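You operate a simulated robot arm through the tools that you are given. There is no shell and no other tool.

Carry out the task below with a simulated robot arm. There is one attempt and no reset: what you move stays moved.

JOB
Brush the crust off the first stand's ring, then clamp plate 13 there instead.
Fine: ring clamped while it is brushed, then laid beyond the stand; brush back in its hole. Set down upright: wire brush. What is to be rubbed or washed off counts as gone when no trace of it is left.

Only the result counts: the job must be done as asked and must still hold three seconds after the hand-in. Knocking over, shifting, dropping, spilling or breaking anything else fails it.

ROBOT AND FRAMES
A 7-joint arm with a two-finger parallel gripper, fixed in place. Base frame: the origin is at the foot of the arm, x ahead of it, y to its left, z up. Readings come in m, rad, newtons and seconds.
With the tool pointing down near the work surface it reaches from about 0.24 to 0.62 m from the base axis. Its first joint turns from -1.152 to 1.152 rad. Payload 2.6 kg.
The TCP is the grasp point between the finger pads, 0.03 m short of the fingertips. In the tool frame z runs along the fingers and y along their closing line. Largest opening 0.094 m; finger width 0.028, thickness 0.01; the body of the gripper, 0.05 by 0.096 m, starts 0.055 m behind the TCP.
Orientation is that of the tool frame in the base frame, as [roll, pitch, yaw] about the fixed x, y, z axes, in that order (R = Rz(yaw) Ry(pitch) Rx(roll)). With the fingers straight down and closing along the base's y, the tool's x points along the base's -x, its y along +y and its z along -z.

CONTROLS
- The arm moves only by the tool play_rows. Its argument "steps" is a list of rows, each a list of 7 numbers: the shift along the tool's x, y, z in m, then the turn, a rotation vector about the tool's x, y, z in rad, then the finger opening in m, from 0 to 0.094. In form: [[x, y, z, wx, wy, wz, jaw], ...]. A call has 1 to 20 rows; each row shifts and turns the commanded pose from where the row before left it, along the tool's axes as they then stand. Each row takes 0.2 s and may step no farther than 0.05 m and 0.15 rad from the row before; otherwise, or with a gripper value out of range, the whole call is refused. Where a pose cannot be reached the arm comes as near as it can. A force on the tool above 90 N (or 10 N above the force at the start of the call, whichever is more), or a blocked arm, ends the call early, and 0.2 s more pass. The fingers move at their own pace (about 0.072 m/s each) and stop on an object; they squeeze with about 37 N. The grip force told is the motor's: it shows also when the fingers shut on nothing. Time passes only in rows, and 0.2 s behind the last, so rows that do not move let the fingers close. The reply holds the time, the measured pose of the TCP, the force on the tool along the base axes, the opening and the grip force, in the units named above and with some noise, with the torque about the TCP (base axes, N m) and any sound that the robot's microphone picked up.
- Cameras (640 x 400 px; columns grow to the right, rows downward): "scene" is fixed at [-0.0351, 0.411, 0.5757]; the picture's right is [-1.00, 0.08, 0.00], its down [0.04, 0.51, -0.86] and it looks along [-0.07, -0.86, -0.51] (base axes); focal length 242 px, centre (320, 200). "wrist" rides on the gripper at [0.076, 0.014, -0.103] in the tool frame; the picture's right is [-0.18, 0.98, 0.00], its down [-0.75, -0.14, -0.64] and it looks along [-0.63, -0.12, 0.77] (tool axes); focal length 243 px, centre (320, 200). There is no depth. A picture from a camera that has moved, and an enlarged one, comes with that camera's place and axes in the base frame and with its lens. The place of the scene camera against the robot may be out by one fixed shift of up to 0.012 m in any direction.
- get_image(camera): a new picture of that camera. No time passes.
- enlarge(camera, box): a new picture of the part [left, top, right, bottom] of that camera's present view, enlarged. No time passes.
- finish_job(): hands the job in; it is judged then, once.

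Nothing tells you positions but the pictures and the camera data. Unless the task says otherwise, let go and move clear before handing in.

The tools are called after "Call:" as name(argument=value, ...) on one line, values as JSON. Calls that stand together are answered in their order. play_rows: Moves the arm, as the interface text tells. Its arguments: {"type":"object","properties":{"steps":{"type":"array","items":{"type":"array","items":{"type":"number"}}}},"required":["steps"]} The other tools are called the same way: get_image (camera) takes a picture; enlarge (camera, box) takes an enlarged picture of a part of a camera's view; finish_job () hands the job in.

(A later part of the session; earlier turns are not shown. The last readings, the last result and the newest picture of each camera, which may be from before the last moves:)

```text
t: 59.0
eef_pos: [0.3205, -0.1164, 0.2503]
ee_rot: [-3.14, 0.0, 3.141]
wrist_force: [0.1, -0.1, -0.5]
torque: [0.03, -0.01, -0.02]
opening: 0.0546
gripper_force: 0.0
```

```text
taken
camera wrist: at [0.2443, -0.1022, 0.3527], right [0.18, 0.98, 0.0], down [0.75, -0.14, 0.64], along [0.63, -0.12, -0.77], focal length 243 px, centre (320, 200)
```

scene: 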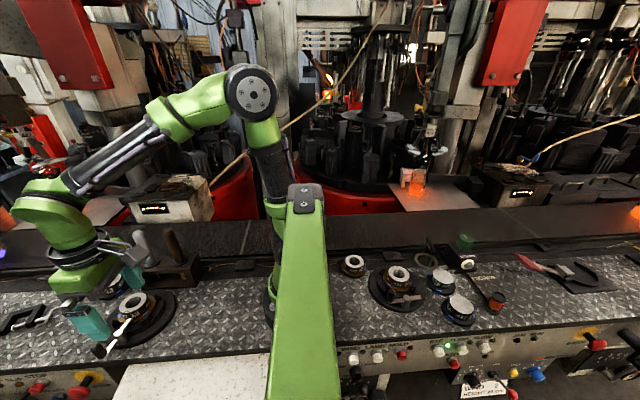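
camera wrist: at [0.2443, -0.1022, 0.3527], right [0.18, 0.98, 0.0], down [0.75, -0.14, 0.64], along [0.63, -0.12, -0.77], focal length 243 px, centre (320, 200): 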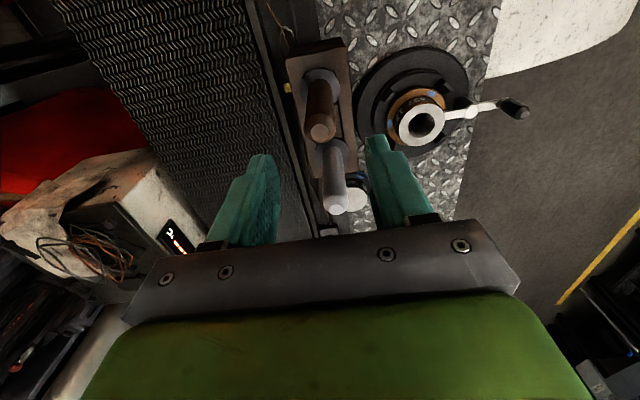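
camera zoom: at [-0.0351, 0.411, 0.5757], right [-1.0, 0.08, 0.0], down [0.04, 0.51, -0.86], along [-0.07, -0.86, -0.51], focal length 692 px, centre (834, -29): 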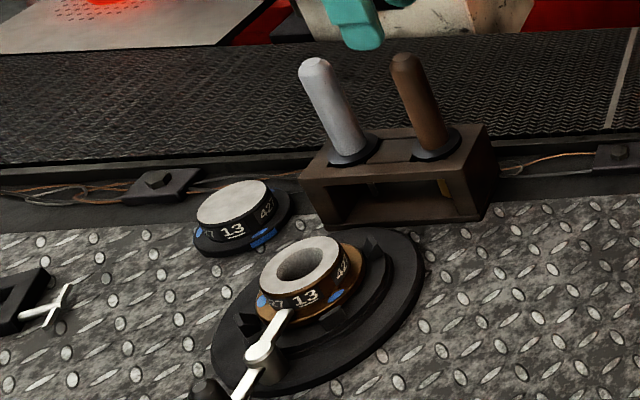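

The brush stands back in its hole. Now I go to the lever knob to swing the clamp open.

Call:
play_rows(steps=[[-0.012, 0.045, 0, 0, 0, 0, 0.045], [-0.0125, 0.045, 0, 0, 0, 0, 0.045], [-0.0125, 0.045, 0, 0, 0, 0, 0.045], [-0.0125, 0.045, 0.01, 0, 0, 0, 0.045], [-0.013, 0.0455, 0.01, 0, 0, 0, 0.045], [0, 0, 0.035, 0, 0, 0, 0.04], [0, 0, 0.035, 0, 0, 0, 0.04], [0, 0, 0, 0, 0, 0, 0.04]])

Call:
enlarge(camera="wrist", box=[200, 50, 400, 220])

```text
t: 60.8
eef_pos: [0.3816, 0.1121, 0.1591]
ee_rot: [3.141, 0.001, 3.141]
wrist_force: [1.1, -0.9, -0.2]
torque: [0.01, 0.01, 0.03]
opening: 0.04
gripper_force: 0.2
```

```text
2.35 times, centred on (300, 135) of wrist
camera zoom: at [0.3054, 0.1262, 0.2614], right [0.18, 0.98, 0.0], down [0.75, -0.14, 0.64], along [0.63, -0.12, -0.77], focal length 571 px, centre (367, 353)
```

zoom: 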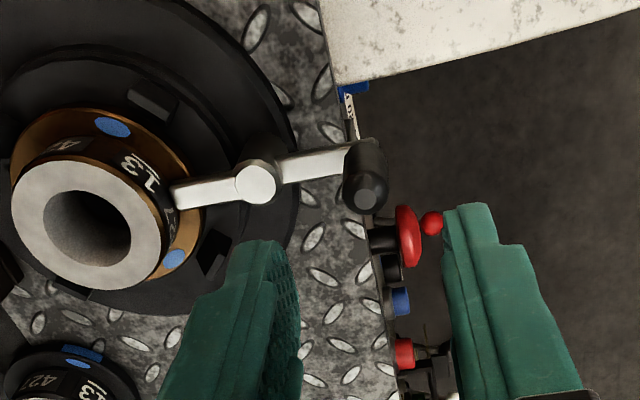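

The lever is exactly radial (knob about 0.388, 0.110). I grip it and swing it back along the arc to its original tangential position.

Call:
play_rows(steps=[[-0.0064, -0.002, 0.03, 0, 0, 0, 0.04], [0, 0, 0.03, 0, 0, 0, 0.04], [0, 0, 0.0155, 0, 0, 0, 0.04], [0, 0, 0, 0, 0, 0, 0.04], [0, 0, 0, 0, 0, 0, 0.0], [0, 0, 0, 0, 0, 0, 0.0]])

Call:
play_rows(steps=[[-0.0045, -0.0002, 0, 0, 0, 0, 0.0], [-0.0044, -0.0007, 0, 0, 0, 0, 0.0], [-0.0044, -0.0012, 0, 0, 0, 0, 0.0], [-0.0042, -0.0016, 0, 0, 0, 0, 0.0], [-0.004, -0.0021, 0, 0, 0, 0, 0.0], [-0.0038, -0.0024, 0, 0, 0, 0, 0.0], [-0.0035, -0.0028, 0, 0, 0, 0, 0.0], [-0.0032, -0.0032, 0, 0, 0, 0, 0.0]])

Call:
play_rows(steps=[[-0.0028, -0.0035, 0, 0, 0, 0, 0.0], [-0.0024, -0.0038, 0, 0, 0, 0, 0.0], [-0.0021, -0.004, 0, 0, 0, 0, 0.0], [-0.0016, -0.0042, 0, 0, 0, 0, 0.0], [-0.0012, -0.0044, 0, 0, 0, 0, 0.0], [-0.0007, -0.0044, 0, 0, 0, 0, 0.0], [-0.0002, -0.0015, 0, 0, 0, 0, 0.0], [0, 0, 0, 0, 0, 0, 0.0]])

Call:
enlarge(camera="wrist", box=[120, 0, 400, 200])

Call:
enlarge(camera="scene", box=[60, 250, 190, 350])

```text
t: 62.2
eef_pos: [0.3878, 0.1093, 0.084]
ee_rot: [3.14, -0.001, -3.142]
wrist_force: [1.7, 10.2, -6.0]
torque: [0.26, -0.25, 0.0]
opening: 0.0164
gripper_force: 45.2
```

```text
t: 64.0
eef_pos: [0.423, 0.0964, 0.0834]
ee_rot: [3.139, 0.005, -3.137]
wrist_force: [18.8, 26.1, -8.1]
torque: [0.47, -0.27, -0.27]
opening: 0.0166
gripper_force: 44.8
```

```text
t: 65.8
eef_pos: [0.4315, 0.0677, 0.0838]
ee_rot: [-3.14, -0.004, 3.14]
wrist_force: [-2.4, 4.5, 4.8]
torque: [0.16, 0.38, -0.22]
opening: 0.0161
gripper_force: 44.0
```

```text
2.00 times, centred on (260, 100) of wrist
camera zoom: at [0.3559, 0.0817, 0.1866], right [0.19, 0.98, 0.0], down [0.76, -0.14, 0.64], along [0.63, -0.12, -0.77], focal length 485 px, centre (440, 400)
```

zoom: 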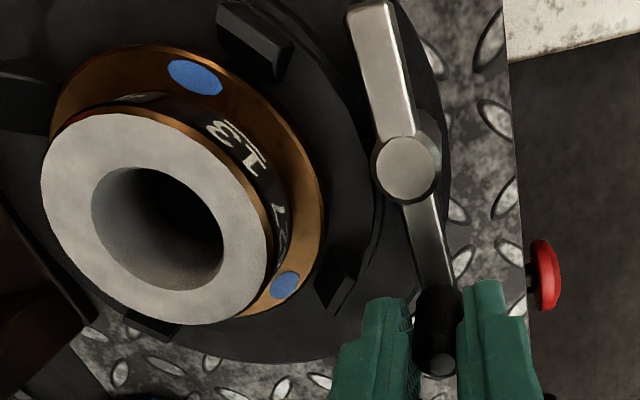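

```text
4.00 times, centred on (125, 300) of scene
camera zoom: at [-0.0351, 0.411, 0.5757], right [-1.0, 0.08, 0.0], down [0.04, 0.51, -0.86], along [-0.07, -0.86, -0.51], focal length 969 px, centre (1100, -200)
```

zoom: 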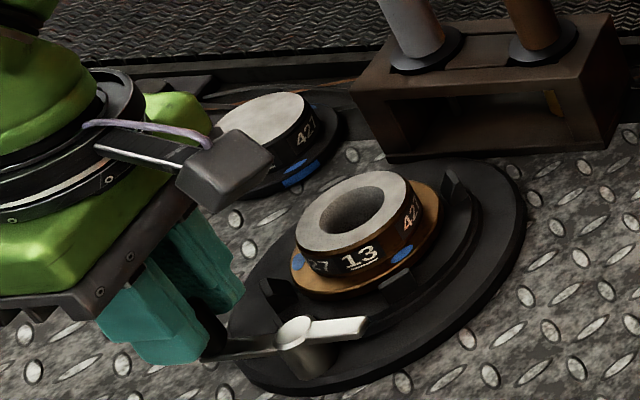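

The lever is back at the open position. I release it, rise, and move over the ring to size it up for gripping.

Call:
play_rows(steps=[[0, 0, 0, 0, 0, 0, 0.04], [0, 0, 0, 0, 0, 0, 0.04], [0, 0, -0.045, 0, 0, 0, 0.04], [0, 0, -0.045, 0, 0, 0, 0.06], [0.021, -0.033, 0, 0, 0, 0, 0.08], [0.021, -0.033, 0, 0, 0, 0, 0.08], [0, 0, 0, 0, 0, 0, 0.08]])

Call:
get_image(camera="wrist")

Call:
enlarge(camera="scene", box=[60, 250, 190, 350])

```text
t: 67.4
eef_pos: [0.3893, 0.0024, 0.1727]
ee_rot: [-3.141, 0.0, 3.141]
wrist_force: [0.3, 0.3, -0.2]
torque: [0.0, 0.0, -0.01]
opening: 0.08
gripper_force: 0.1
```

```text
taken
camera wrist: at [0.3137, 0.0169, 0.2752], right [0.18, 0.98, 0.0], down [0.75, -0.14, 0.64], along [0.63, -0.12, -0.77], focal length 243 px, centre (320, 200)
```

wrist: 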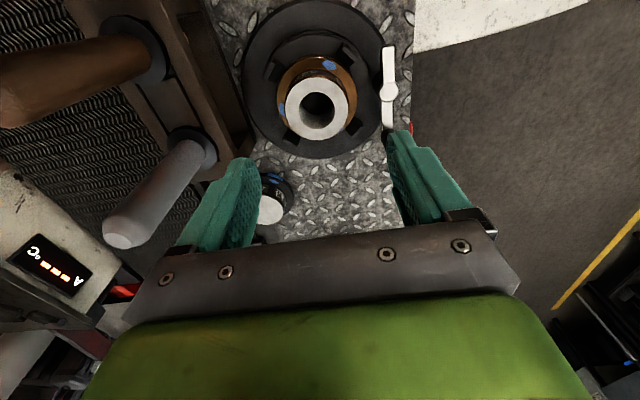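

```text
4.00 times, centred on (125, 300) of scene
camera zoom: at [-0.0351, 0.411, 0.5757], right [-1.0, 0.08, 0.0], down [0.04, 0.51, -0.86], along [-0.07, -0.86, -0.51], focal length 969 px, centre (1100, -200)
```

zoom: 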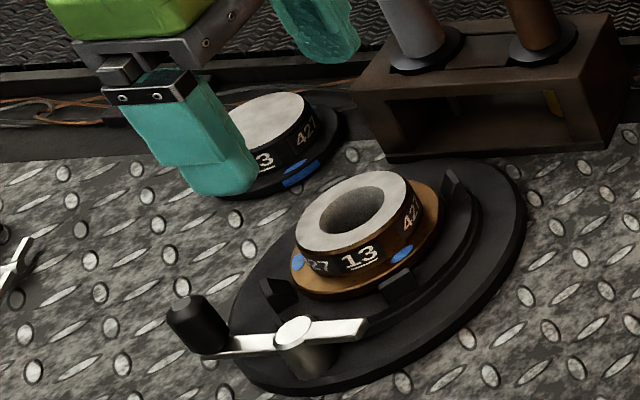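

Ring centre is about (0.387, 0.001). I align, narrow the fingers to 70 mm and descend around the ring body, staying above its flange.

Call:
play_rows(steps=[[0.0015, -0.0014, 0.03, 0, 0, 0, 0.07], [0, 0, 0.03, 0, 0, 0, 0.07], [0, 0, 0.025, 0, 0, 0, 0.07], [0, 0, 0, 0, 0, 0, 0.07]])

Call:
enlarge(camera="scene", box=[85, 270, 175, 340])

Call:
get_image(camera="wrist")

```text
t: 68.4
eef_pos: [0.3887, 0.0009, 0.0876]
ee_rot: [-3.141, 0.0, 3.141]
wrist_force: [0.4, -0.2, -0.6]
torque: [-0.01, 0.05, 0.06]
opening: 0.0697
gripper_force: 0.1
```

```text
5.71 times, centred on (130, 305) of scene
camera zoom: at [-0.0351, 0.411, 0.5757], right [-1.0, 0.08, 0.0], down [0.04, 0.51, -0.86], along [-0.07, -0.86, -0.51], focal length 1384 px, centre (1406, -400)
```

zoom: 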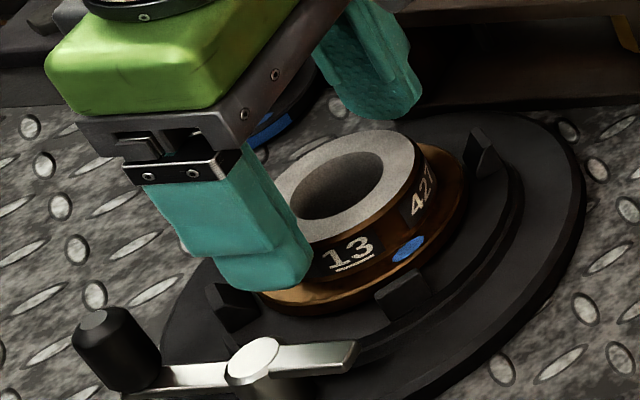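

```text
taken
camera wrist: at [0.3127, 0.0153, 0.1906], right [0.18, 0.98, 0.0], down [0.75, -0.14, 0.64], along [0.63, -0.12, -0.77], focal length 243 px, centre (320, 200)
```

wrist: 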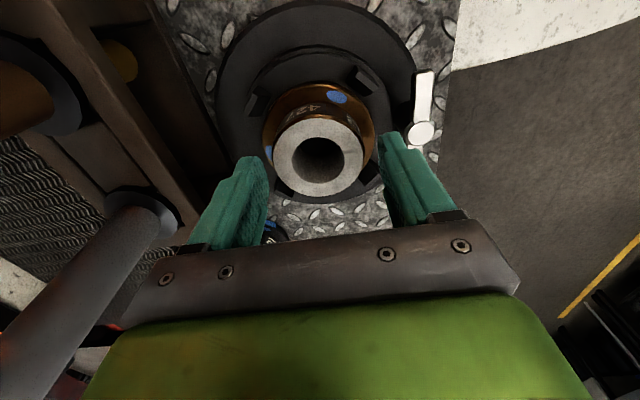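

Call:
play_rows(steps=[[0.0015, 0, 0.005, 0, 0, 0, 0.07], [0, 0, 0.004, 0, 0, 0, 0.07], [0, 0, 0, 0, 0, 0, 0.07]])

Call:
enlarge(camera="scene", box=[105, 280, 165, 325])

```text
t: 69.2
eef_pos: [0.3882, 0.0014, 0.0794]
ee_rot: [3.141, 0.001, 3.141]
wrist_force: [-0.4, 0.5, 0.2]
torque: [0.02, 0.0, 0.01]
opening: 0.07
gripper_force: 0.1
```

```text
8.89 times, centred on (135, 302) of scene
camera zoom: at [-0.0351, 0.411, 0.5757], right [-1.0, 0.08, 0.0], down [0.04, 0.51, -0.86], along [-0.07, -0.86, -0.51], focal length 2153 px, centre (1964, -711)
```

zoom: 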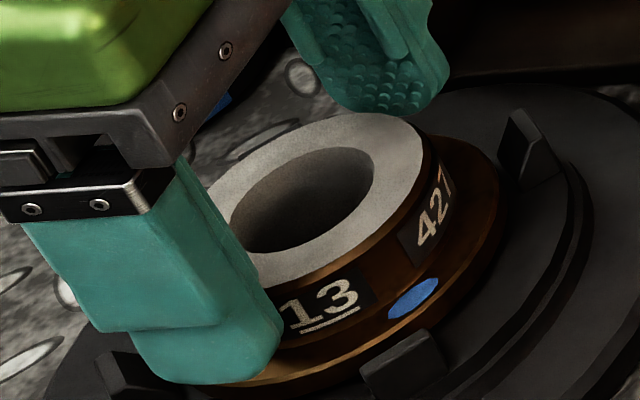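

Tips sit just above the flange. I close on the body.

Call:
play_rows(steps=[[0, 0, 0, 0, 0, 0, 0.05], [0, 0, 0, 0, 0, 0, 0.04], [0, 0, 0, 0, 0, 0, 0.04]])

Call:
enlarge(camera="scene", box=[105, 280, 165, 325])

```text
t: 70.0
eef_pos: [0.3879, 0.0019, 0.0791]
ee_rot: [-3.141, 0.001, -3.141]
wrist_force: [0.3, -1.0, -1.0]
torque: [-0.07, -0.09, -0.06]
opening: 0.0569
gripper_force: 36.9
```

```text
8.89 times, centred on (135, 302) of scene
camera zoom: at [-0.0351, 0.411, 0.5757], right [-1.0, 0.08, 0.0], down [0.04, 0.51, -0.86], along [-0.07, -0.86, -0.51], focal length 2153 px, centre (1964, -711)
```

zoom: 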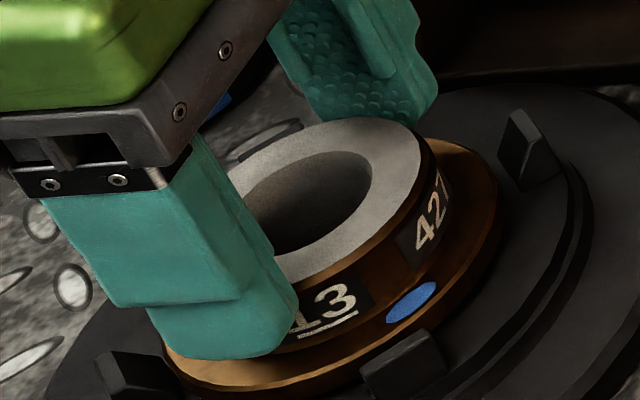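

Gripped at 57 mm; the stand-seat reference pose is about (0.388, 0.0015, 0.079). I lift the ring slowly.

Call:
play_rows(steps=[[0, 0, -0.006, 0, 0, 0, 0.04], [0, 0, -0.01, 0, 0, 0, 0.04], [0, 0, -0.02, 0, 0, 0, 0.04], [0, 0, -0.03, 0, 0, 0, 0.04], [0, 0, 0, 0, 0, 0, 0.04]])

Call:
enlarge(camera="scene", box=[60, 250, 190, 350])

Call:
get_image(camera="wrist")

```text
t: 71.2
eef_pos: [0.3893, -0.001, 0.1457]
ee_rot: [-3.142, 0.0, -3.141]
wrist_force: [-0.8, -0.2, -5.4]
torque: [0.0, -0.01, 0.02]
opening: 0.057
gripper_force: 36.9
```

```text
4.00 times, centred on (125, 300) of scene
camera zoom: at [-0.0351, 0.411, 0.5757], right [-1.0, 0.08, 0.0], down [0.04, 0.51, -0.86], along [-0.07, -0.86, -0.51], focal length 969 px, centre (1100, -200)
```

zoom: 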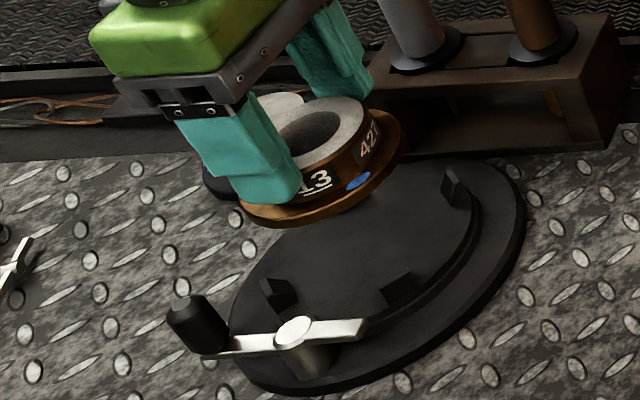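

```text
taken
camera wrist: at [0.3127, 0.013, 0.2477], right [0.18, 0.98, 0.0], down [0.75, -0.14, 0.64], along [0.63, -0.12, -0.77], focal length 243 px, centre (320, 200)
```

wrist: 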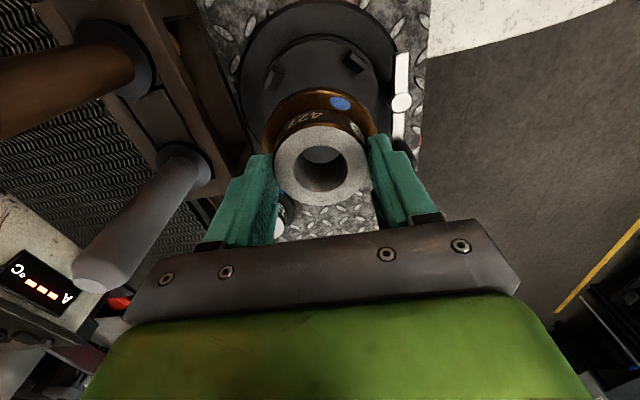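

The ring hangs cleanly in the grip. I carry it beyond the stand to about (0.51, 0.02), clear bench between stand, plate and C-clamp.

Call:
play_rows(steps=[[-0.04, 0.007, 0, 0, 0, 0, 0.04], [-0.04, 0.007, 0, 0, 0, 0, 0.04], [-0.042, 0.006, 0, 0, 0, 0, 0.04], [0, 0, 0.025, 0, 0, 0, 0.04], [0, 0, 0.02, 0, 0, 0, 0.04], [0, 0, 0, 0, 0, 0, 0.04]])

Call:
enlarge(camera="scene", box=[0, 240, 190, 360])

Call:
get_image(camera="wrist")

```text
t: 72.6
eef_pos: [0.5117, 0.0207, 0.1018]
ee_rot: [3.139, -0.001, 3.141]
wrist_force: [0.3, -0.1, -4.3]
torque: [0.03, -0.03, 0.02]
opening: 0.0569
gripper_force: 37.2
```

```text
3.33 times, centred on (95, 300) of scene
camera zoom: at [-0.0351, 0.411, 0.5757], right [-1.0, 0.08, 0.0], down [0.04, 0.51, -0.86], along [-0.07, -0.86, -0.51], focal length 808 px, centre (1070, -133)
```

zoom: 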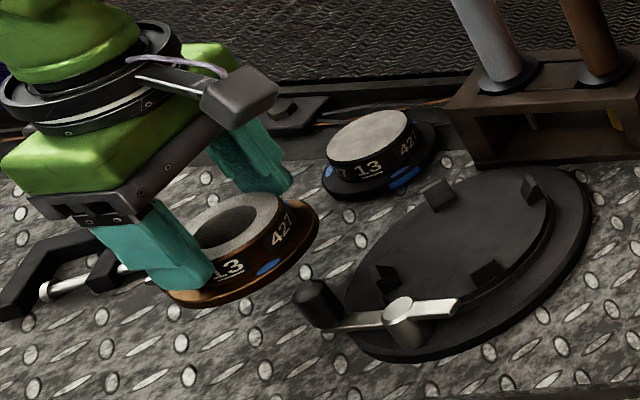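

```text
taken
camera wrist: at [0.4347, 0.0345, 0.2039], right [0.18, 0.98, 0.0], down [0.75, -0.14, 0.64], along [0.63, -0.12, -0.77], focal length 243 px, centre (320, 200)
```

wrist: 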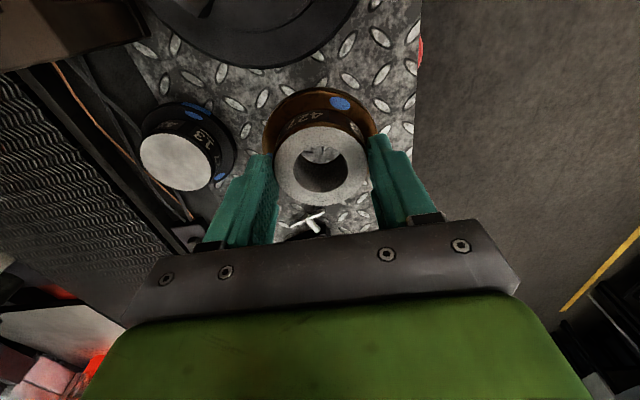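

Call:
play_rows(steps=[[0, 0, 0.012, 0, 0, 0, 0.04], [0, 0, 0.012, 0, 0, 0, 0.04], [0, 0, 0, 0, 0, 0, 0.04]])

Call:
enlarge(camera="scene", box=[40, 270, 120, 340])

```text
t: 73.4
eef_pos: [0.5112, 0.02, 0.0765]
ee_rot: [-3.141, -0.001, -3.14]
wrist_force: [-0.8, 0.1, -5.1]
torque: [0.02, -0.02, -0.02]
opening: 0.057
gripper_force: 37.0
```

```text
5.71 times, centred on (80, 305) of scene
camera zoom: at [-0.0351, 0.411, 0.5757], right [-1.0, 0.08, 0.0], down [0.04, 0.51, -0.86], along [-0.07, -0.86, -0.51], focal length 1384 px, centre (1691, -400)
```

zoom: 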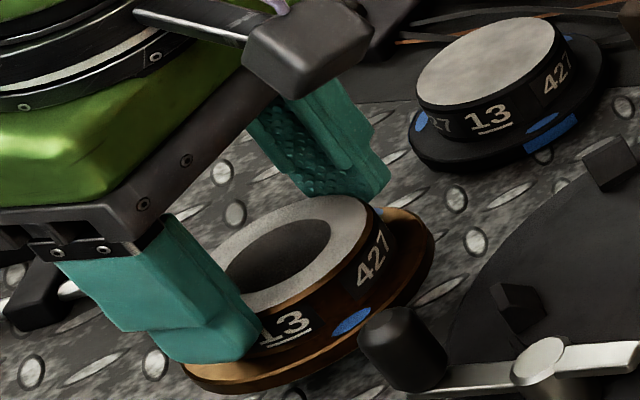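

Call:
play_rows(steps=[[0, 0, 0.006, 0, 0, 0, 0.04], [0, 0, 0.005, 0, 0, 0, 0.04], [0, 0, 0, 0, 0, 0, 0.04]])

Call:
play_rows(steps=[[0, 0, 0.003, 0, 0, 0, 0.04], [0, 0, 0, 0, 0, 0, 0.04]])

Call:
play_rows(steps=[[0, 0, 0.003, 0, 0, 0, 0.04], [0, 0, 0, 0, 0, 0, 0.04]])

Call:
enlarge(camera="scene", box=[40, 270, 120, 340])

```text
t: 74.2
eef_pos: [0.5104, 0.0218, 0.0659]
ee_rot: [3.141, 0.0, 3.14]
wrist_force: [-0.3, -0.2, -6.0]
torque: [-0.02, 0.03, 0.0]
opening: 0.0568
gripper_force: 36.4
```

```text
t: 74.8
eef_pos: [0.5099, 0.0213, 0.0641]
ee_rot: [-3.141, 0.001, 3.141]
wrist_force: [0.4, -0.1, -5.3]
torque: [-0.01, 0.0, 0.0]
opening: 0.0569
gripper_force: 36.9
```

```text
t: 75.4
eef_pos: [0.5091, 0.0209, 0.0608]
ee_rot: [3.141, -0.002, 3.142]
wrist_force: [-0.5, 0.3, -4.6]
torque: [0.02, 0.01, 0.03]
opening: 0.0569
gripper_force: 37.4
```

```text
5.71 times, centred on (80, 305) of scene
camera zoom: at [-0.0351, 0.411, 0.5757], right [-1.0, 0.08, 0.0], down [0.04, 0.51, -0.86], along [-0.07, -0.86, -0.51], focal length 1384 px, centre (1691, -400)
```

zoom: 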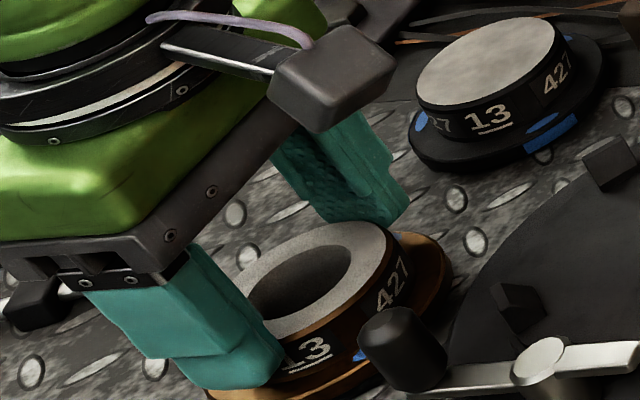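

Call:
play_rows(steps=[[0, 0, 0.003, 0, 0, 0, 0.04], [0, 0, 0, 0, 0, 0, 0.04]])

Call:
play_rows(steps=[[0, 0, 0.003, 0, 0, 0, 0.04], [0, 0, 0, 0, 0, 0, 0.04]])

Call:
play_rows(steps=[[0, 0, 0.002, 0, 0, 0, 0.04], [0, 0, 0, 0, 0, 0, 0.04]])

Call:
enlarge(camera="scene", box=[40, 280, 120, 350])

```text
t: 76.0
eef_pos: [0.5105, 0.0205, 0.0566]
ee_rot: [-3.141, 0.0, -3.141]
wrist_force: [0.2, 0.2, -5.7]
torque: [0.0, 0.02, -0.01]
opening: 0.0569
gripper_force: 36.8
```

```text
t: 76.6
eef_pos: [0.5097, 0.0213, 0.0551]
ee_rot: [-3.141, 0.0, -3.14]
wrist_force: [-0.2, 0.6, -5.0]
torque: [-0.03, -0.02, 0.02]
opening: 0.0567
gripper_force: 36.8
```

```text
t: 77.2
eef_pos: [0.5096, 0.0215, 0.053]
ee_rot: [3.14, 0.004, 3.139]
wrist_force: [-10.2, 1.3, 21.8]
torque: [-0.07, 0.8, -0.1]
opening: 0.0572
gripper_force: 36.7
```

```text
5.71 times, centred on (80, 315) of scene
camera zoom: at [-0.0352, 0.411, 0.5757], right [-1.0, 0.08, 0.0], down [0.04, 0.51, -0.86], along [-0.07, -0.86, -0.51], focal length 1384 px, centre (1691, -457)
```

zoom: 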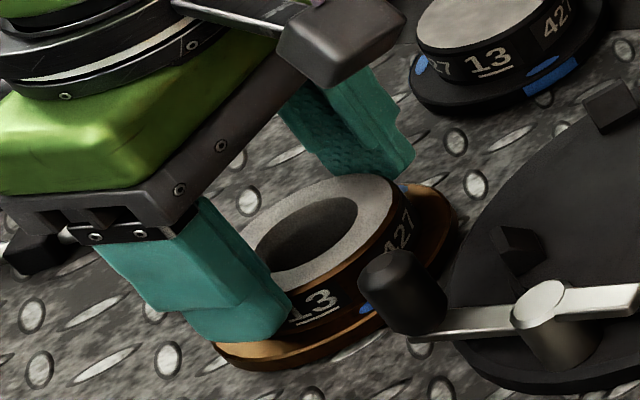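

The ring rests on the bench (contact at z ≈ 0.053). I relieve the pressure, open and rise.

Call:
play_rows(steps=[[0, 0, -0.0012, 0, 0, 0, 0.04], [0, 0, 0, 0, 0, 0, 0.06], [0, 0, 0, 0, 0, 0, 0.072], [0, 0, 0, 0, 0, 0, 0.072], [0, 0, -0.03, 0, 0, 0, 0.072], [0, 0, -0.05, 0, 0, 0, 0.072], [0, 0, -0.03, 0, 0, 0, 0.072], [0, 0, 0, 0, 0, 0, 0.072]])

Call:
get_image(camera="wrist")

Call:
enlarge(camera="scene", box=[0, 240, 190, 360])

```text
t: 79.0
eef_pos: [0.5097, 0.0211, 0.1638]
ee_rot: [3.14, 0.001, -3.14]
wrist_force: [-0.8, 0.5, -0.3]
torque: [-0.02, -0.02, 0.01]
opening: 0.0719
gripper_force: 0.0
```

```text
taken
camera wrist: at [0.4338, 0.0351, 0.2662], right [0.18, 0.98, 0.0], down [0.75, -0.14, 0.64], along [0.63, -0.12, -0.77], focal length 243 px, centre (320, 200)
```

wrist: 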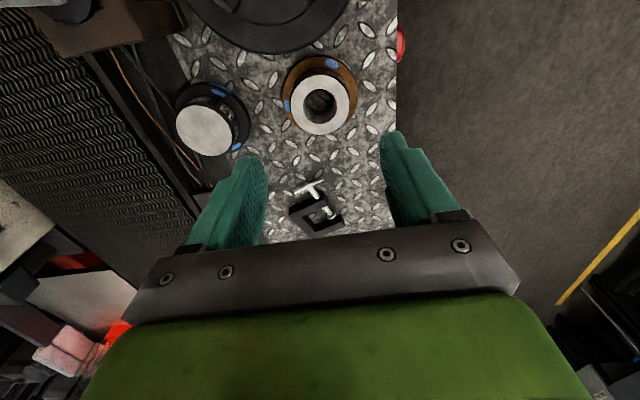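

```text
3.33 times, centred on (95, 300) of scene
camera zoom: at [-0.0351, 0.411, 0.5757], right [-1.0, 0.08, 0.0], down [0.04, 0.51, -0.86], along [-0.07, -0.86, -0.51], focal length 808 px, centre (1070, -133)
```

zoom: 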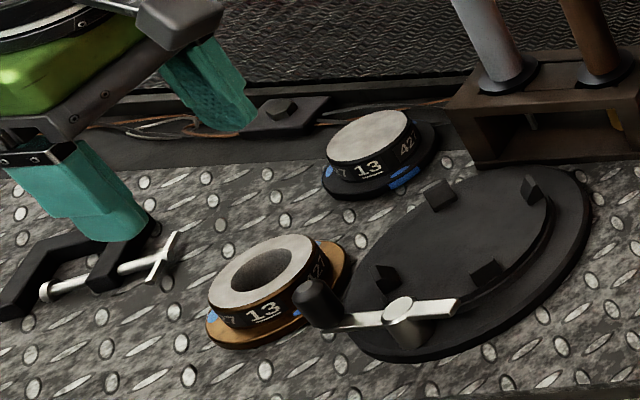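

The ring lies flat beyond the stand. Now I look closer at plate 13 and the space around it before choosing the grip direction.

Call:
play_rows(steps=[[0, -0.04, 0, 0, 0, 0, 0.072], [0, -0.04, 0, 0, 0, 0, 0.072], [0, -0.038, 0, 0, 0, 0, 0.072], [0, 0, 0, 0, 0, 0, 0.072]])

Call:
get_image(camera="wrist")

Call:
enlarge(camera="wrist", box=[230, 40, 410, 200])

Call:
enlarge(camera="scene", box=[50, 240, 160, 310])

```text
t: 80.0
eef_pos: [0.5091, -0.0979, 0.1649]
ee_rot: [-3.142, -0.001, -3.14]
wrist_force: [-0.1, 0.4, 0.0]
torque: [-0.04, 0.01, -0.02]
opening: 0.0721
gripper_force: 0.0
```

```text
taken
camera wrist: at [0.4334, -0.084, 0.2666], right [0.18, 0.98, 0.0], down [0.75, -0.14, 0.64], along [0.63, -0.12, -0.77], focal length 243 px, centre (320, 200)
```

wrist: 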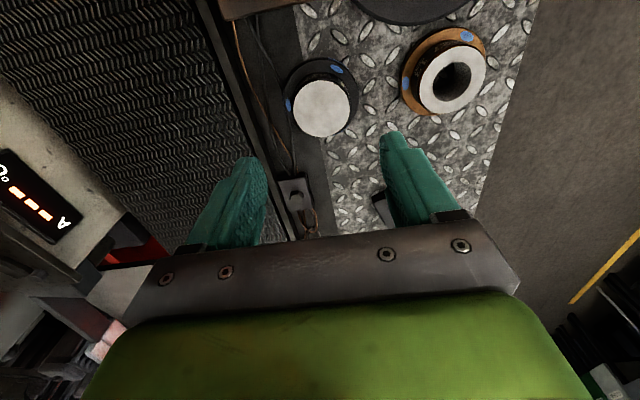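

```text
2.50 times, centred on (320, 120) of wrist
camera zoom: at [0.4334, -0.084, 0.2666], right [0.18, 0.98, 0.0], down [0.75, -0.14, 0.64], along [0.63, -0.12, -0.77], focal length 606 px, centre (320, 400)
```

zoom: 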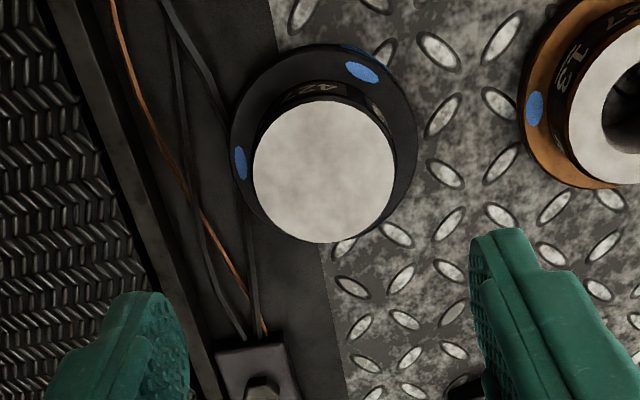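

```text
5.71 times, centred on (105, 275) of scene
camera zoom: at [-0.0351, 0.411, 0.5757], right [-1.0, 0.08, 0.0], down [0.04, 0.51, -0.86], along [-0.07, -0.86, -0.51], focal length 1384 px, centre (1549, -229)
```

zoom: 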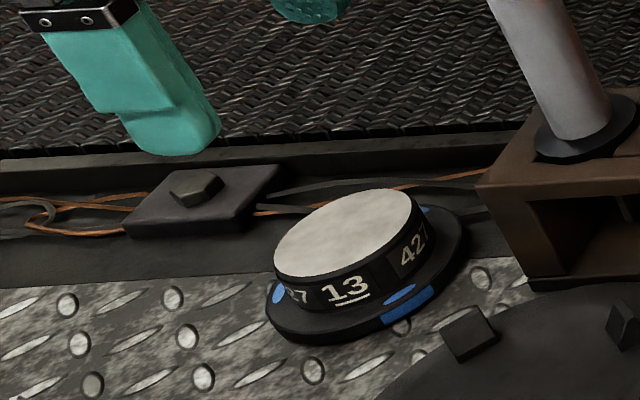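

Plate 13 is centred near (0.511, -0.0965), with enough room to the rail for the present grip direction. I descend around it.

Call:
play_rows(steps=[[-0.002, 0.0014, 0.035, 0, 0, 0, 0.072], [0, 0, 0.035, 0, 0, 0, 0.072], [0, 0, 0.025, 0, 0, 0, 0.072], [0, 0, 0, 0, 0, 0, 0.072]])

Call:
enlarge(camera="scene", box=[60, 250, 150, 310])

Call:
get_image(camera="wrist")

```text
t: 81.0
eef_pos: [0.5129, -0.0966, 0.0678]
ee_rot: [3.14, 0.0, 3.141]
wrist_force: [0.2, -0.1, -0.7]
torque: [-0.01, 0.02, 0.0]
opening: 0.072
gripper_force: 0.0
```

```text
6.67 times, centred on (105, 280) of scene
camera zoom: at [-0.0351, 0.411, 0.5757], right [-1.0, 0.08, 0.0], down [0.04, 0.51, -0.86], along [-0.07, -0.86, -0.51], focal length 1615 px, centre (1753, -333)
```

zoom: 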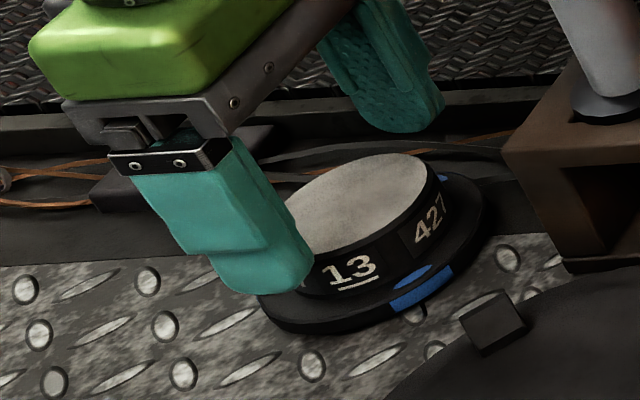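

```text
taken
camera wrist: at [0.4363, -0.0826, 0.1709], right [0.18, 0.98, 0.0], down [0.75, -0.14, 0.64], along [0.63, -0.12, -0.77], focal length 243 px, centre (320, 200)
```

wrist: 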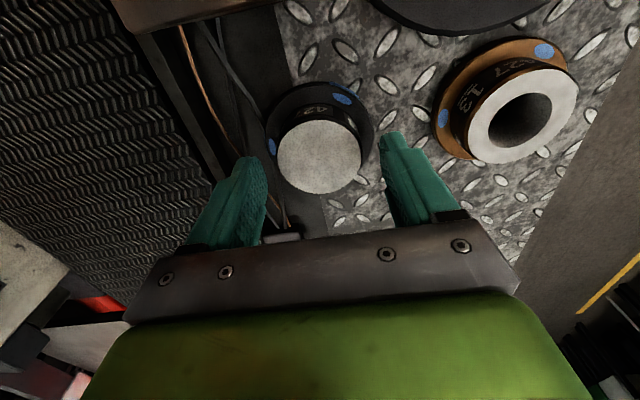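

Call:
play_rows(steps=[[0, -0.0004, 0.007, 0, 0, 0, 0.072], [0, 0, 0.006, 0, 0, 0, 0.072], [0, 0, 0, 0, 0, 0, 0.072]])

Call:
enlarge(camera="scene", box=[70, 260, 130, 305])

```text
t: 81.8
eef_pos: [0.511, -0.0954, 0.0558]
ee_rot: [-3.14, 0.001, -3.142]
wrist_force: [0.5, 0.3, 0.7]
torque: [-0.01, 0.03, 0.04]
opening: 0.0719
gripper_force: 0.1
```

```text
8.89 times, centred on (100, 282) of scene
camera zoom: at [-0.0351, 0.411, 0.5757], right [-1.0, 0.08, 0.0], down [0.04, 0.51, -0.86], along [-0.07, -0.86, -0.51], focal length 2153 px, centre (2276, -533)
```

zoom: 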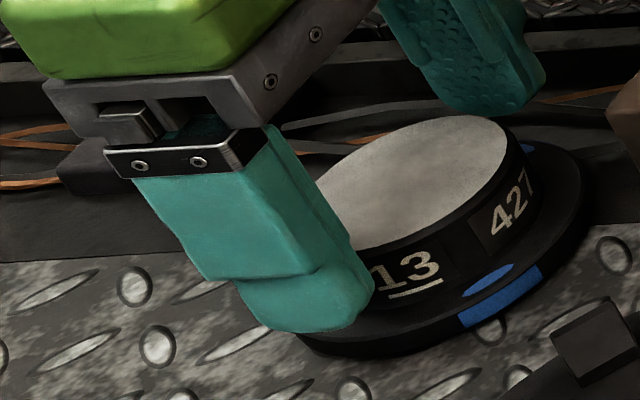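

Call:
play_rows(steps=[[0, 0, 0, 0, 0, 0, 0.05], [0, 0, 0, 0, 0, 0, 0.04], [0, 0, 0, 0, 0, 0, 0.04]])

Call:
play_rows(steps=[[0, 0, -0.006, 0, 0, 0, 0.04], [0, 0, -0.015, 0, 0, 0, 0.04], [0, 0, -0.03, 0, 0, 0, 0.04], [0, 0, -0.03, 0, 0, 0, 0.04], [0, 0, 0, 0, 0, 0, 0.04]])

Call:
enlarge(camera="scene", box=[40, 220, 180, 330])

Call:
get_image(camera="wrist")

```text
t: 82.6
eef_pos: [0.5124, -0.0966, 0.0568]
ee_rot: [3.141, 0.0, -3.14]
wrist_force: [-0.6, -2.4, 0.5]
torque: [-0.36, -0.14, -0.07]
opening: 0.0553
gripper_force: 36.9
```

```text
t: 83.8
eef_pos: [0.5122, -0.0989, 0.1349]
ee_rot: [-3.139, 0.0, -3.141]
wrist_force: [-0.3, -0.2, -8.0]
torque: [0.0, 0.02, 0.02]
opening: 0.0551
gripper_force: 37.0
```

```text
3.64 times, centred on (110, 275) of scene
camera zoom: at [-0.0351, 0.411, 0.5757], right [-1.0, 0.08, 0.0], down [0.04, 0.51, -0.86], along [-0.07, -0.86, -0.51], focal length 881 px, centre (1084, -73)
```

zoom: 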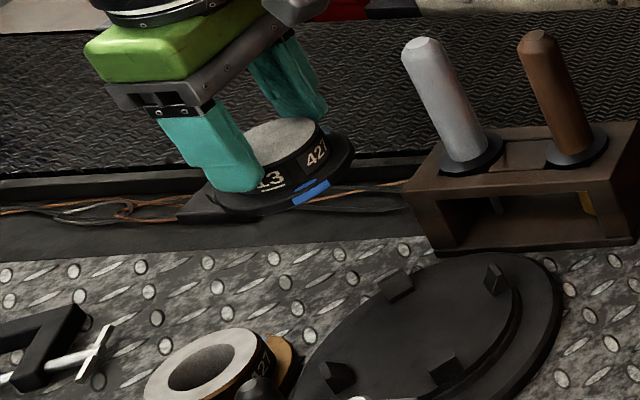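

```text
taken
camera wrist: at [0.4356, -0.0837, 0.2385], right [0.18, 0.98, 0.0], down [0.75, -0.14, 0.64], along [0.63, -0.12, -0.77], focal length 243 px, centre (320, 200)
```

wrist: 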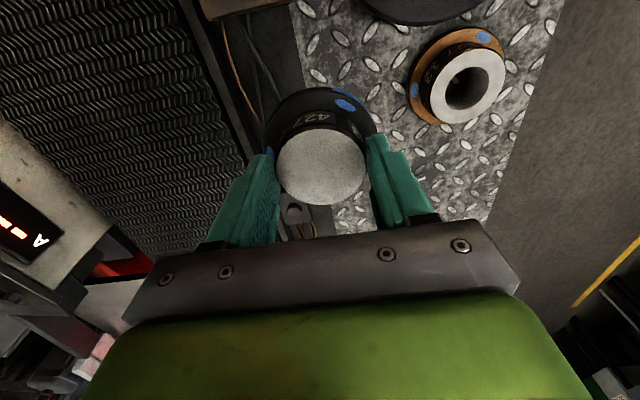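

Plate 13 is held level. I carry it around, first in +y and then back in -x, over the empty stand seat.

Call:
play_rows(steps=[[0, 0.049, 0, 0, 0, 0, 0.04], [0, 0.049, 0, 0, 0, 0, 0.04], [0.041, 0, 0, 0, 0, 0, 0.04], [0.041, 0, 0, 0, 0, 0, 0.04], [0.0415, 0, 0, 0, 0, 0, 0.04], [0, 0, 0, 0, 0, 0, 0.04]])

Call:
play_rows(steps=[[0, 0, 0, 0, 0, 0, 0.04]])

Call:
play_rows(steps=[[0, 0, 0, 0, 0, 0, 0.04]])

Call:
enlarge(camera="scene", box=[70, 250, 200, 350])

Call:
get_image(camera="wrist")

```text
t: 85.2
eef_pos: [0.3879, -0.0007, 0.1348]
ee_rot: [3.141, 0.0, -3.141]
wrist_force: [0.9, 1.3, -8.4]
torque: [0.05, 0.04, -0.01]
opening: 0.0548
gripper_force: 37.2
```

```text
t: 85.6
eef_pos: [0.3895, 0.0005, 0.1357]
ee_rot: [3.141, 0.001, -3.142]
wrist_force: [0.1, 0.2, -8.5]
torque: [-0.02, -0.01, 0.01]
opening: 0.0549
gripper_force: 36.9
```

```text
t: 86.0
eef_pos: [0.3887, 0.0002, 0.1352]
ee_rot: [3.141, -0.002, 3.141]
wrist_force: [0.3, 0.0, -8.0]
torque: [-0.01, 0.02, -0.01]
opening: 0.0549
gripper_force: 36.9
```

```text
4.00 times, centred on (135, 300) of scene
camera zoom: at [-0.0351, 0.411, 0.5757], right [-1.0, 0.08, 0.0], down [0.04, 0.51, -0.86], along [-0.07, -0.86, -0.51], focal length 969 px, centre (1060, -200)
```

zoom: 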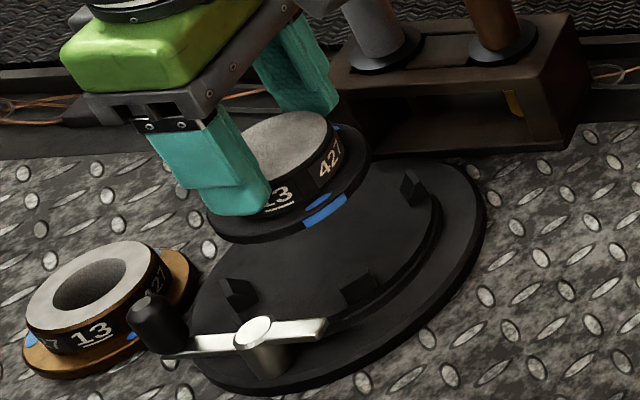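

```text
taken
camera wrist: at [0.3119, 0.0141, 0.238], right [0.18, 0.98, 0.0], down [0.75, -0.14, 0.64], along [0.63, -0.12, -0.77], focal length 243 px, centre (320, 200)
```

wrist: 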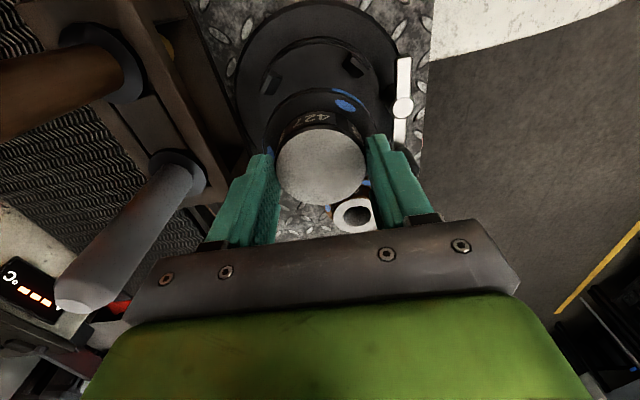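

Position is within about 1 mm of the seat reference; I correct it and lower, with small steps at the end.

Call:
play_rows(steps=[[0.0006, 0.0012, 0.02, 0, 0, 0, 0.04], [0, 0, 0.015, 0, 0, 0, 0.04], [0, 0, 0.008, 0, 0, 0, 0.04], [0, 0, 0, 0, 0, 0, 0.04]])

Call:
enlarge(camera="scene", box=[95, 275, 175, 335])

Call:
enlarge(camera="wrist", box=[220, 20, 420, 210])

```text
t: 87.0
eef_pos: [0.3876, 0.0035, 0.0922]
ee_rot: [-3.142, -0.001, 3.141]
wrist_force: [0.0, 0.0, -7.1]
torque: [0.02, 0.01, 0.01]
opening: 0.0551
gripper_force: 37.2
```

```text
6.67 times, centred on (135, 305) of scene
camera zoom: at [-0.0351, 0.411, 0.5757], right [-1.0, 0.08, 0.0], down [0.04, 0.51, -0.86], along [-0.07, -0.86, -0.51], focal length 1615 px, centre (1553, -500)
```

zoom: 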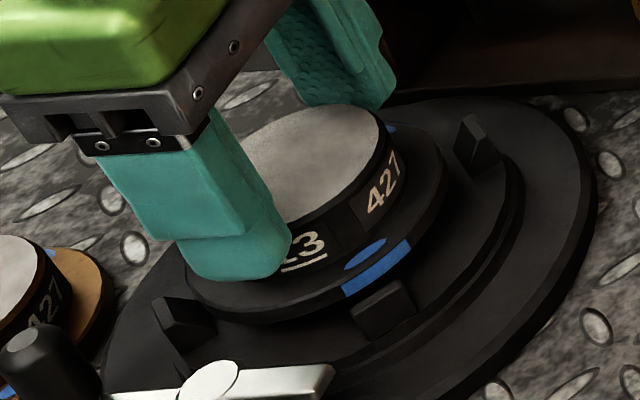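

```text
2.11 times, centred on (320, 115) of wrist
camera zoom: at [0.3108, 0.0161, 0.1944], right [0.18, 0.98, 0.0], down [0.75, -0.14, 0.64], along [0.63, -0.12, -0.77], focal length 511 px, centre (320, 379)
```

zoom: 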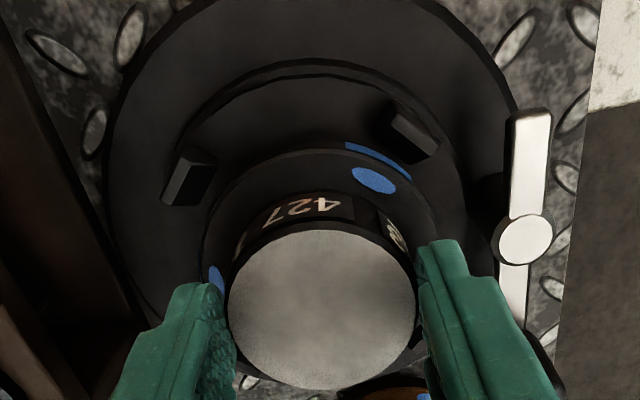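

Call:
play_rows(steps=[[0, 0, 0.003, 0, 0, 0, 0.04], [0, 0, 0, 0, 0, 0, 0.04]])

Call:
play_rows(steps=[[0, 0, 0.003, 0, 0, 0, 0.04], [0, 0, 0, 0, 0, 0, 0.04]])

Call:
play_rows(steps=[[0, 0, 0.002, 0, 0, 0, 0.04], [0, 0, 0, 0, 0, 0, 0.04]])

Call:
enlarge(camera="scene", box=[95, 275, 175, 335])

```text
t: 87.6
eef_pos: [0.3878, 0.0033, 0.0893]
ee_rot: [-3.141, 0.0, 3.141]
wrist_force: [-1.4, 0.8, -8.1]
torque: [0.01, 0.03, 0.0]
opening: 0.0551
gripper_force: 36.8
```

```text
t: 88.2
eef_pos: [0.3866, 0.0025, 0.088]
ee_rot: [3.141, 0.0, -3.141]
wrist_force: [0.3, 0.4, -7.6]
torque: [0.01, 0.07, 0.03]
opening: 0.0552
gripper_force: 36.6
```

```text
t: 88.8
eef_pos: [0.3861, 0.0035, 0.0847]
ee_rot: [3.141, 0.001, 3.142]
wrist_force: [0.4, 0.0, -8.0]
torque: [0.0, 0.0, -0.02]
opening: 0.0552
gripper_force: 36.9
```

```text
6.67 times, centred on (135, 305) of scene
camera zoom: at [-0.0351, 0.411, 0.5757], right [-1.0, 0.08, 0.0], down [0.04, 0.51, -0.86], along [-0.07, -0.86, -0.51], focal length 1615 px, centre (1553, -500)
```

zoom: 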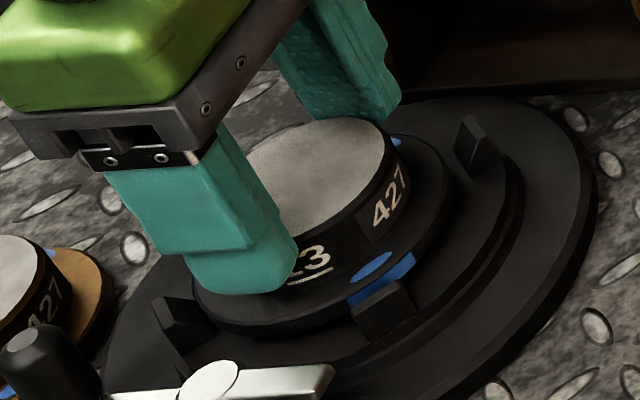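

Readings show about 2 mm too far in +y, so I correct before seating.

Call:
play_rows(steps=[[-0.001, -0.0017, 0, 0, 0, 0, 0.04], [0, 0, 0, 0, 0, 0, 0.04], [0, 0, 0, 0, 0, 0, 0.04]])

Call:
play_rows(steps=[[0, 0, 0.0015, 0, 0, 0, 0.04], [0, 0, 0, 0, 0, 0, 0.04]])

Call:
play_rows(steps=[[0, 0, 0.0015, 0, 0, 0, 0.04], [0, 0, 0, 0, 0, 0, 0.04]])

Call:
enlarge(camera="scene", box=[105, 285, 165, 330])

```text
t: 89.6
eef_pos: [0.3889, 0.0013, 0.0854]
ee_rot: [3.142, -0.002, -3.141]
wrist_force: [0.2, 0.0, -7.6]
torque: [0.03, 0.03, -0.01]
opening: 0.0553
gripper_force: 37.3
```

```text
t: 90.2
eef_pos: [0.3891, 0.0021, 0.0848]
ee_rot: [-3.14, -0.001, -3.141]
wrist_force: [-0.2, 0.0, -8.1]
torque: [0.0, 0.02, 0.02]
opening: 0.0551
gripper_force: 36.7
```

```text
t: 90.8
eef_pos: [0.3885, 0.0011, 0.0829]
ee_rot: [3.141, 0.002, -3.14]
wrist_force: [-5.1, -1.3, -1.5]
torque: [-0.02, 0.0, 0.07]
opening: 0.0552
gripper_force: 37.1
```

```text
8.89 times, centred on (135, 308) of scene
camera zoom: at [-0.0351, 0.411, 0.5757], right [-1.0, 0.08, 0.0], down [0.04, 0.51, -0.86], along [-0.07, -0.86, -0.51], focal length 2153 px, centre (1964, -756)
```

zoom: 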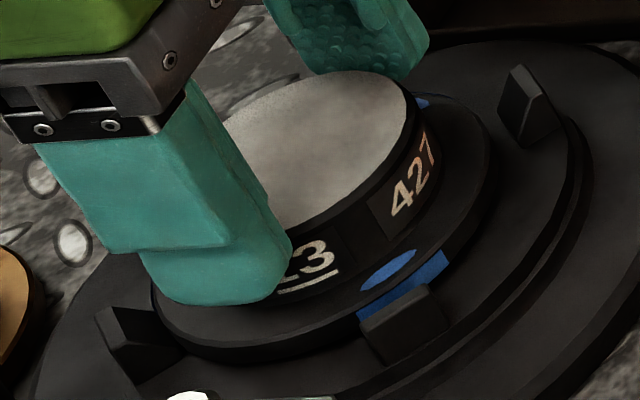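

Call:
play_rows(steps=[[0, 0, 0.001, 0, 0, 0, 0.04], [0, 0, 0, 0, 0, 0, 0.04]])

Call:
enlarge(camera="wrist", box=[220, 20, 420, 210])

```text
t: 91.4
eef_pos: [0.3889, 0.0009, 0.0815]
ee_rot: [-3.14, 0.001, -3.142]
wrist_force: [-15.4, -4.3, 24.4]
torque: [-0.1, 0.37, 0.38]
opening: 0.0553
gripper_force: 36.6
```

```text
2.11 times, centred on (320, 115) of wrist
camera zoom: at [0.3127, 0.0153, 0.1841], right [0.18, 0.98, 0.0], down [0.75, -0.14, 0.64], along [0.63, -0.12, -0.77], focal length 511 px, centre (320, 379)
```

zoom: 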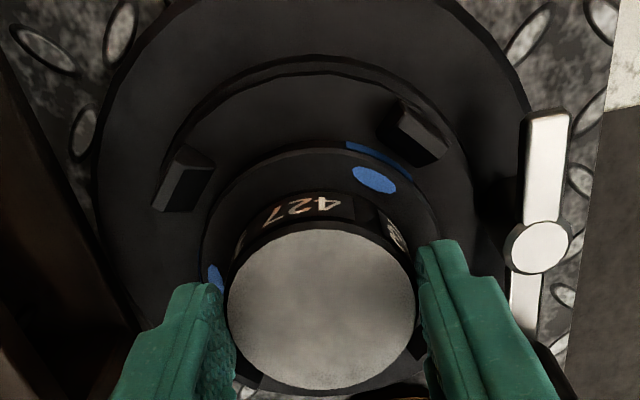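

The plate is seated at the expected height (z ≈ 0.082). I relieve pressure, open and rise, then check the seating.

Call:
play_rows(steps=[[0, 0, -0.0012, 0, 0, 0, 0.04], [0, 0, 0, 0, 0, 0, 0.06], [0, 0, 0, 0, 0, 0, 0.07], [0, 0, 0, 0, 0, 0, 0.07], [0, 0, -0.03, 0, 0, 0, 0.07], [0, 0, -0.04, 0, 0, 0, 0.07], [0, 0, -0.03, 0, 0, 0, 0.07], [0, 0, 0, 0, 0, 0, 0.07]])

Call:
enlarge(camera="wrist", box=[230, 0, 410, 150])

Call:
enlarge(camera="scene", box=[85, 270, 185, 350])

```text
t: 93.2
eef_pos: [0.3892, -0.0017, 0.1849]
ee_rot: [-3.141, 0.0, 3.14]
wrist_force: [0.0, -0.6, 0.0]
torque: [-0.01, -0.02, 0.0]
opening: 0.07
gripper_force: 0.1
```

```text
2.67 times, centred on (320, 75) of wrist
camera zoom: at [0.3116, 0.014, 0.2869], right [0.18, 0.98, 0.0], down [0.75, -0.14, 0.64], along [0.63, -0.12, -0.77], focal length 647 px, centre (320, 533)
```

zoom: 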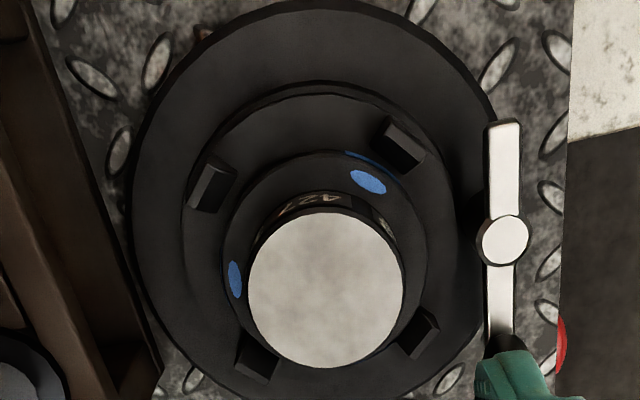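

```text
5.00 times, centred on (135, 310) of scene
camera zoom: at [-0.0351, 0.411, 0.5757], right [-1.0, 0.08, 0.0], down [0.04, 0.51, -0.86], along [-0.07, -0.86, -0.51], focal length 1211 px, centre (1245, -350)
```

zoom: 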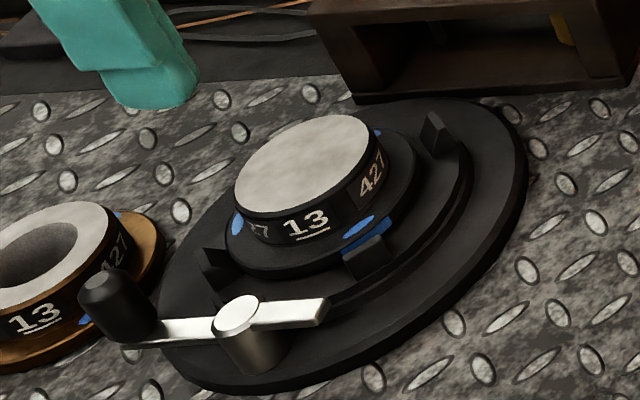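

The plate sits flat between the four jaws. Now I return to the lever knob to clamp it.

Call:
play_rows(steps=[[-0.021, 0.0345, 0, 0, 0, 0, 0.04], [-0.021, 0.0345, 0, 0, 0, 0, 0.04], [0, 0, 0.025, 0, 0, 0, 0.04], [0, 0, 0, 0, 0, 0, 0.04]])

Call:
enlarge(camera="wrist", box=[200, 50, 400, 220])

```text
t: 94.2
eef_pos: [0.4286, 0.0706, 0.1581]
ee_rot: [3.141, -0.001, 3.141]
wrist_force: [-0.6, -0.5, 0.2]
torque: [-0.01, 0.03, 0.01]
opening: 0.04
gripper_force: 0.0
```

```text
2.35 times, centred on (300, 135) of wrist
camera zoom: at [0.352, 0.0839, 0.2614], right [0.18, 0.98, 0.0], down [0.75, -0.14, 0.64], along [0.63, -0.12, -0.77], focal length 571 px, centre (367, 353)
```

zoom: 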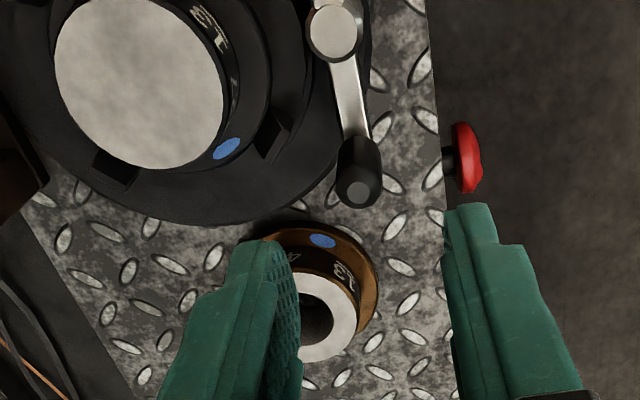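

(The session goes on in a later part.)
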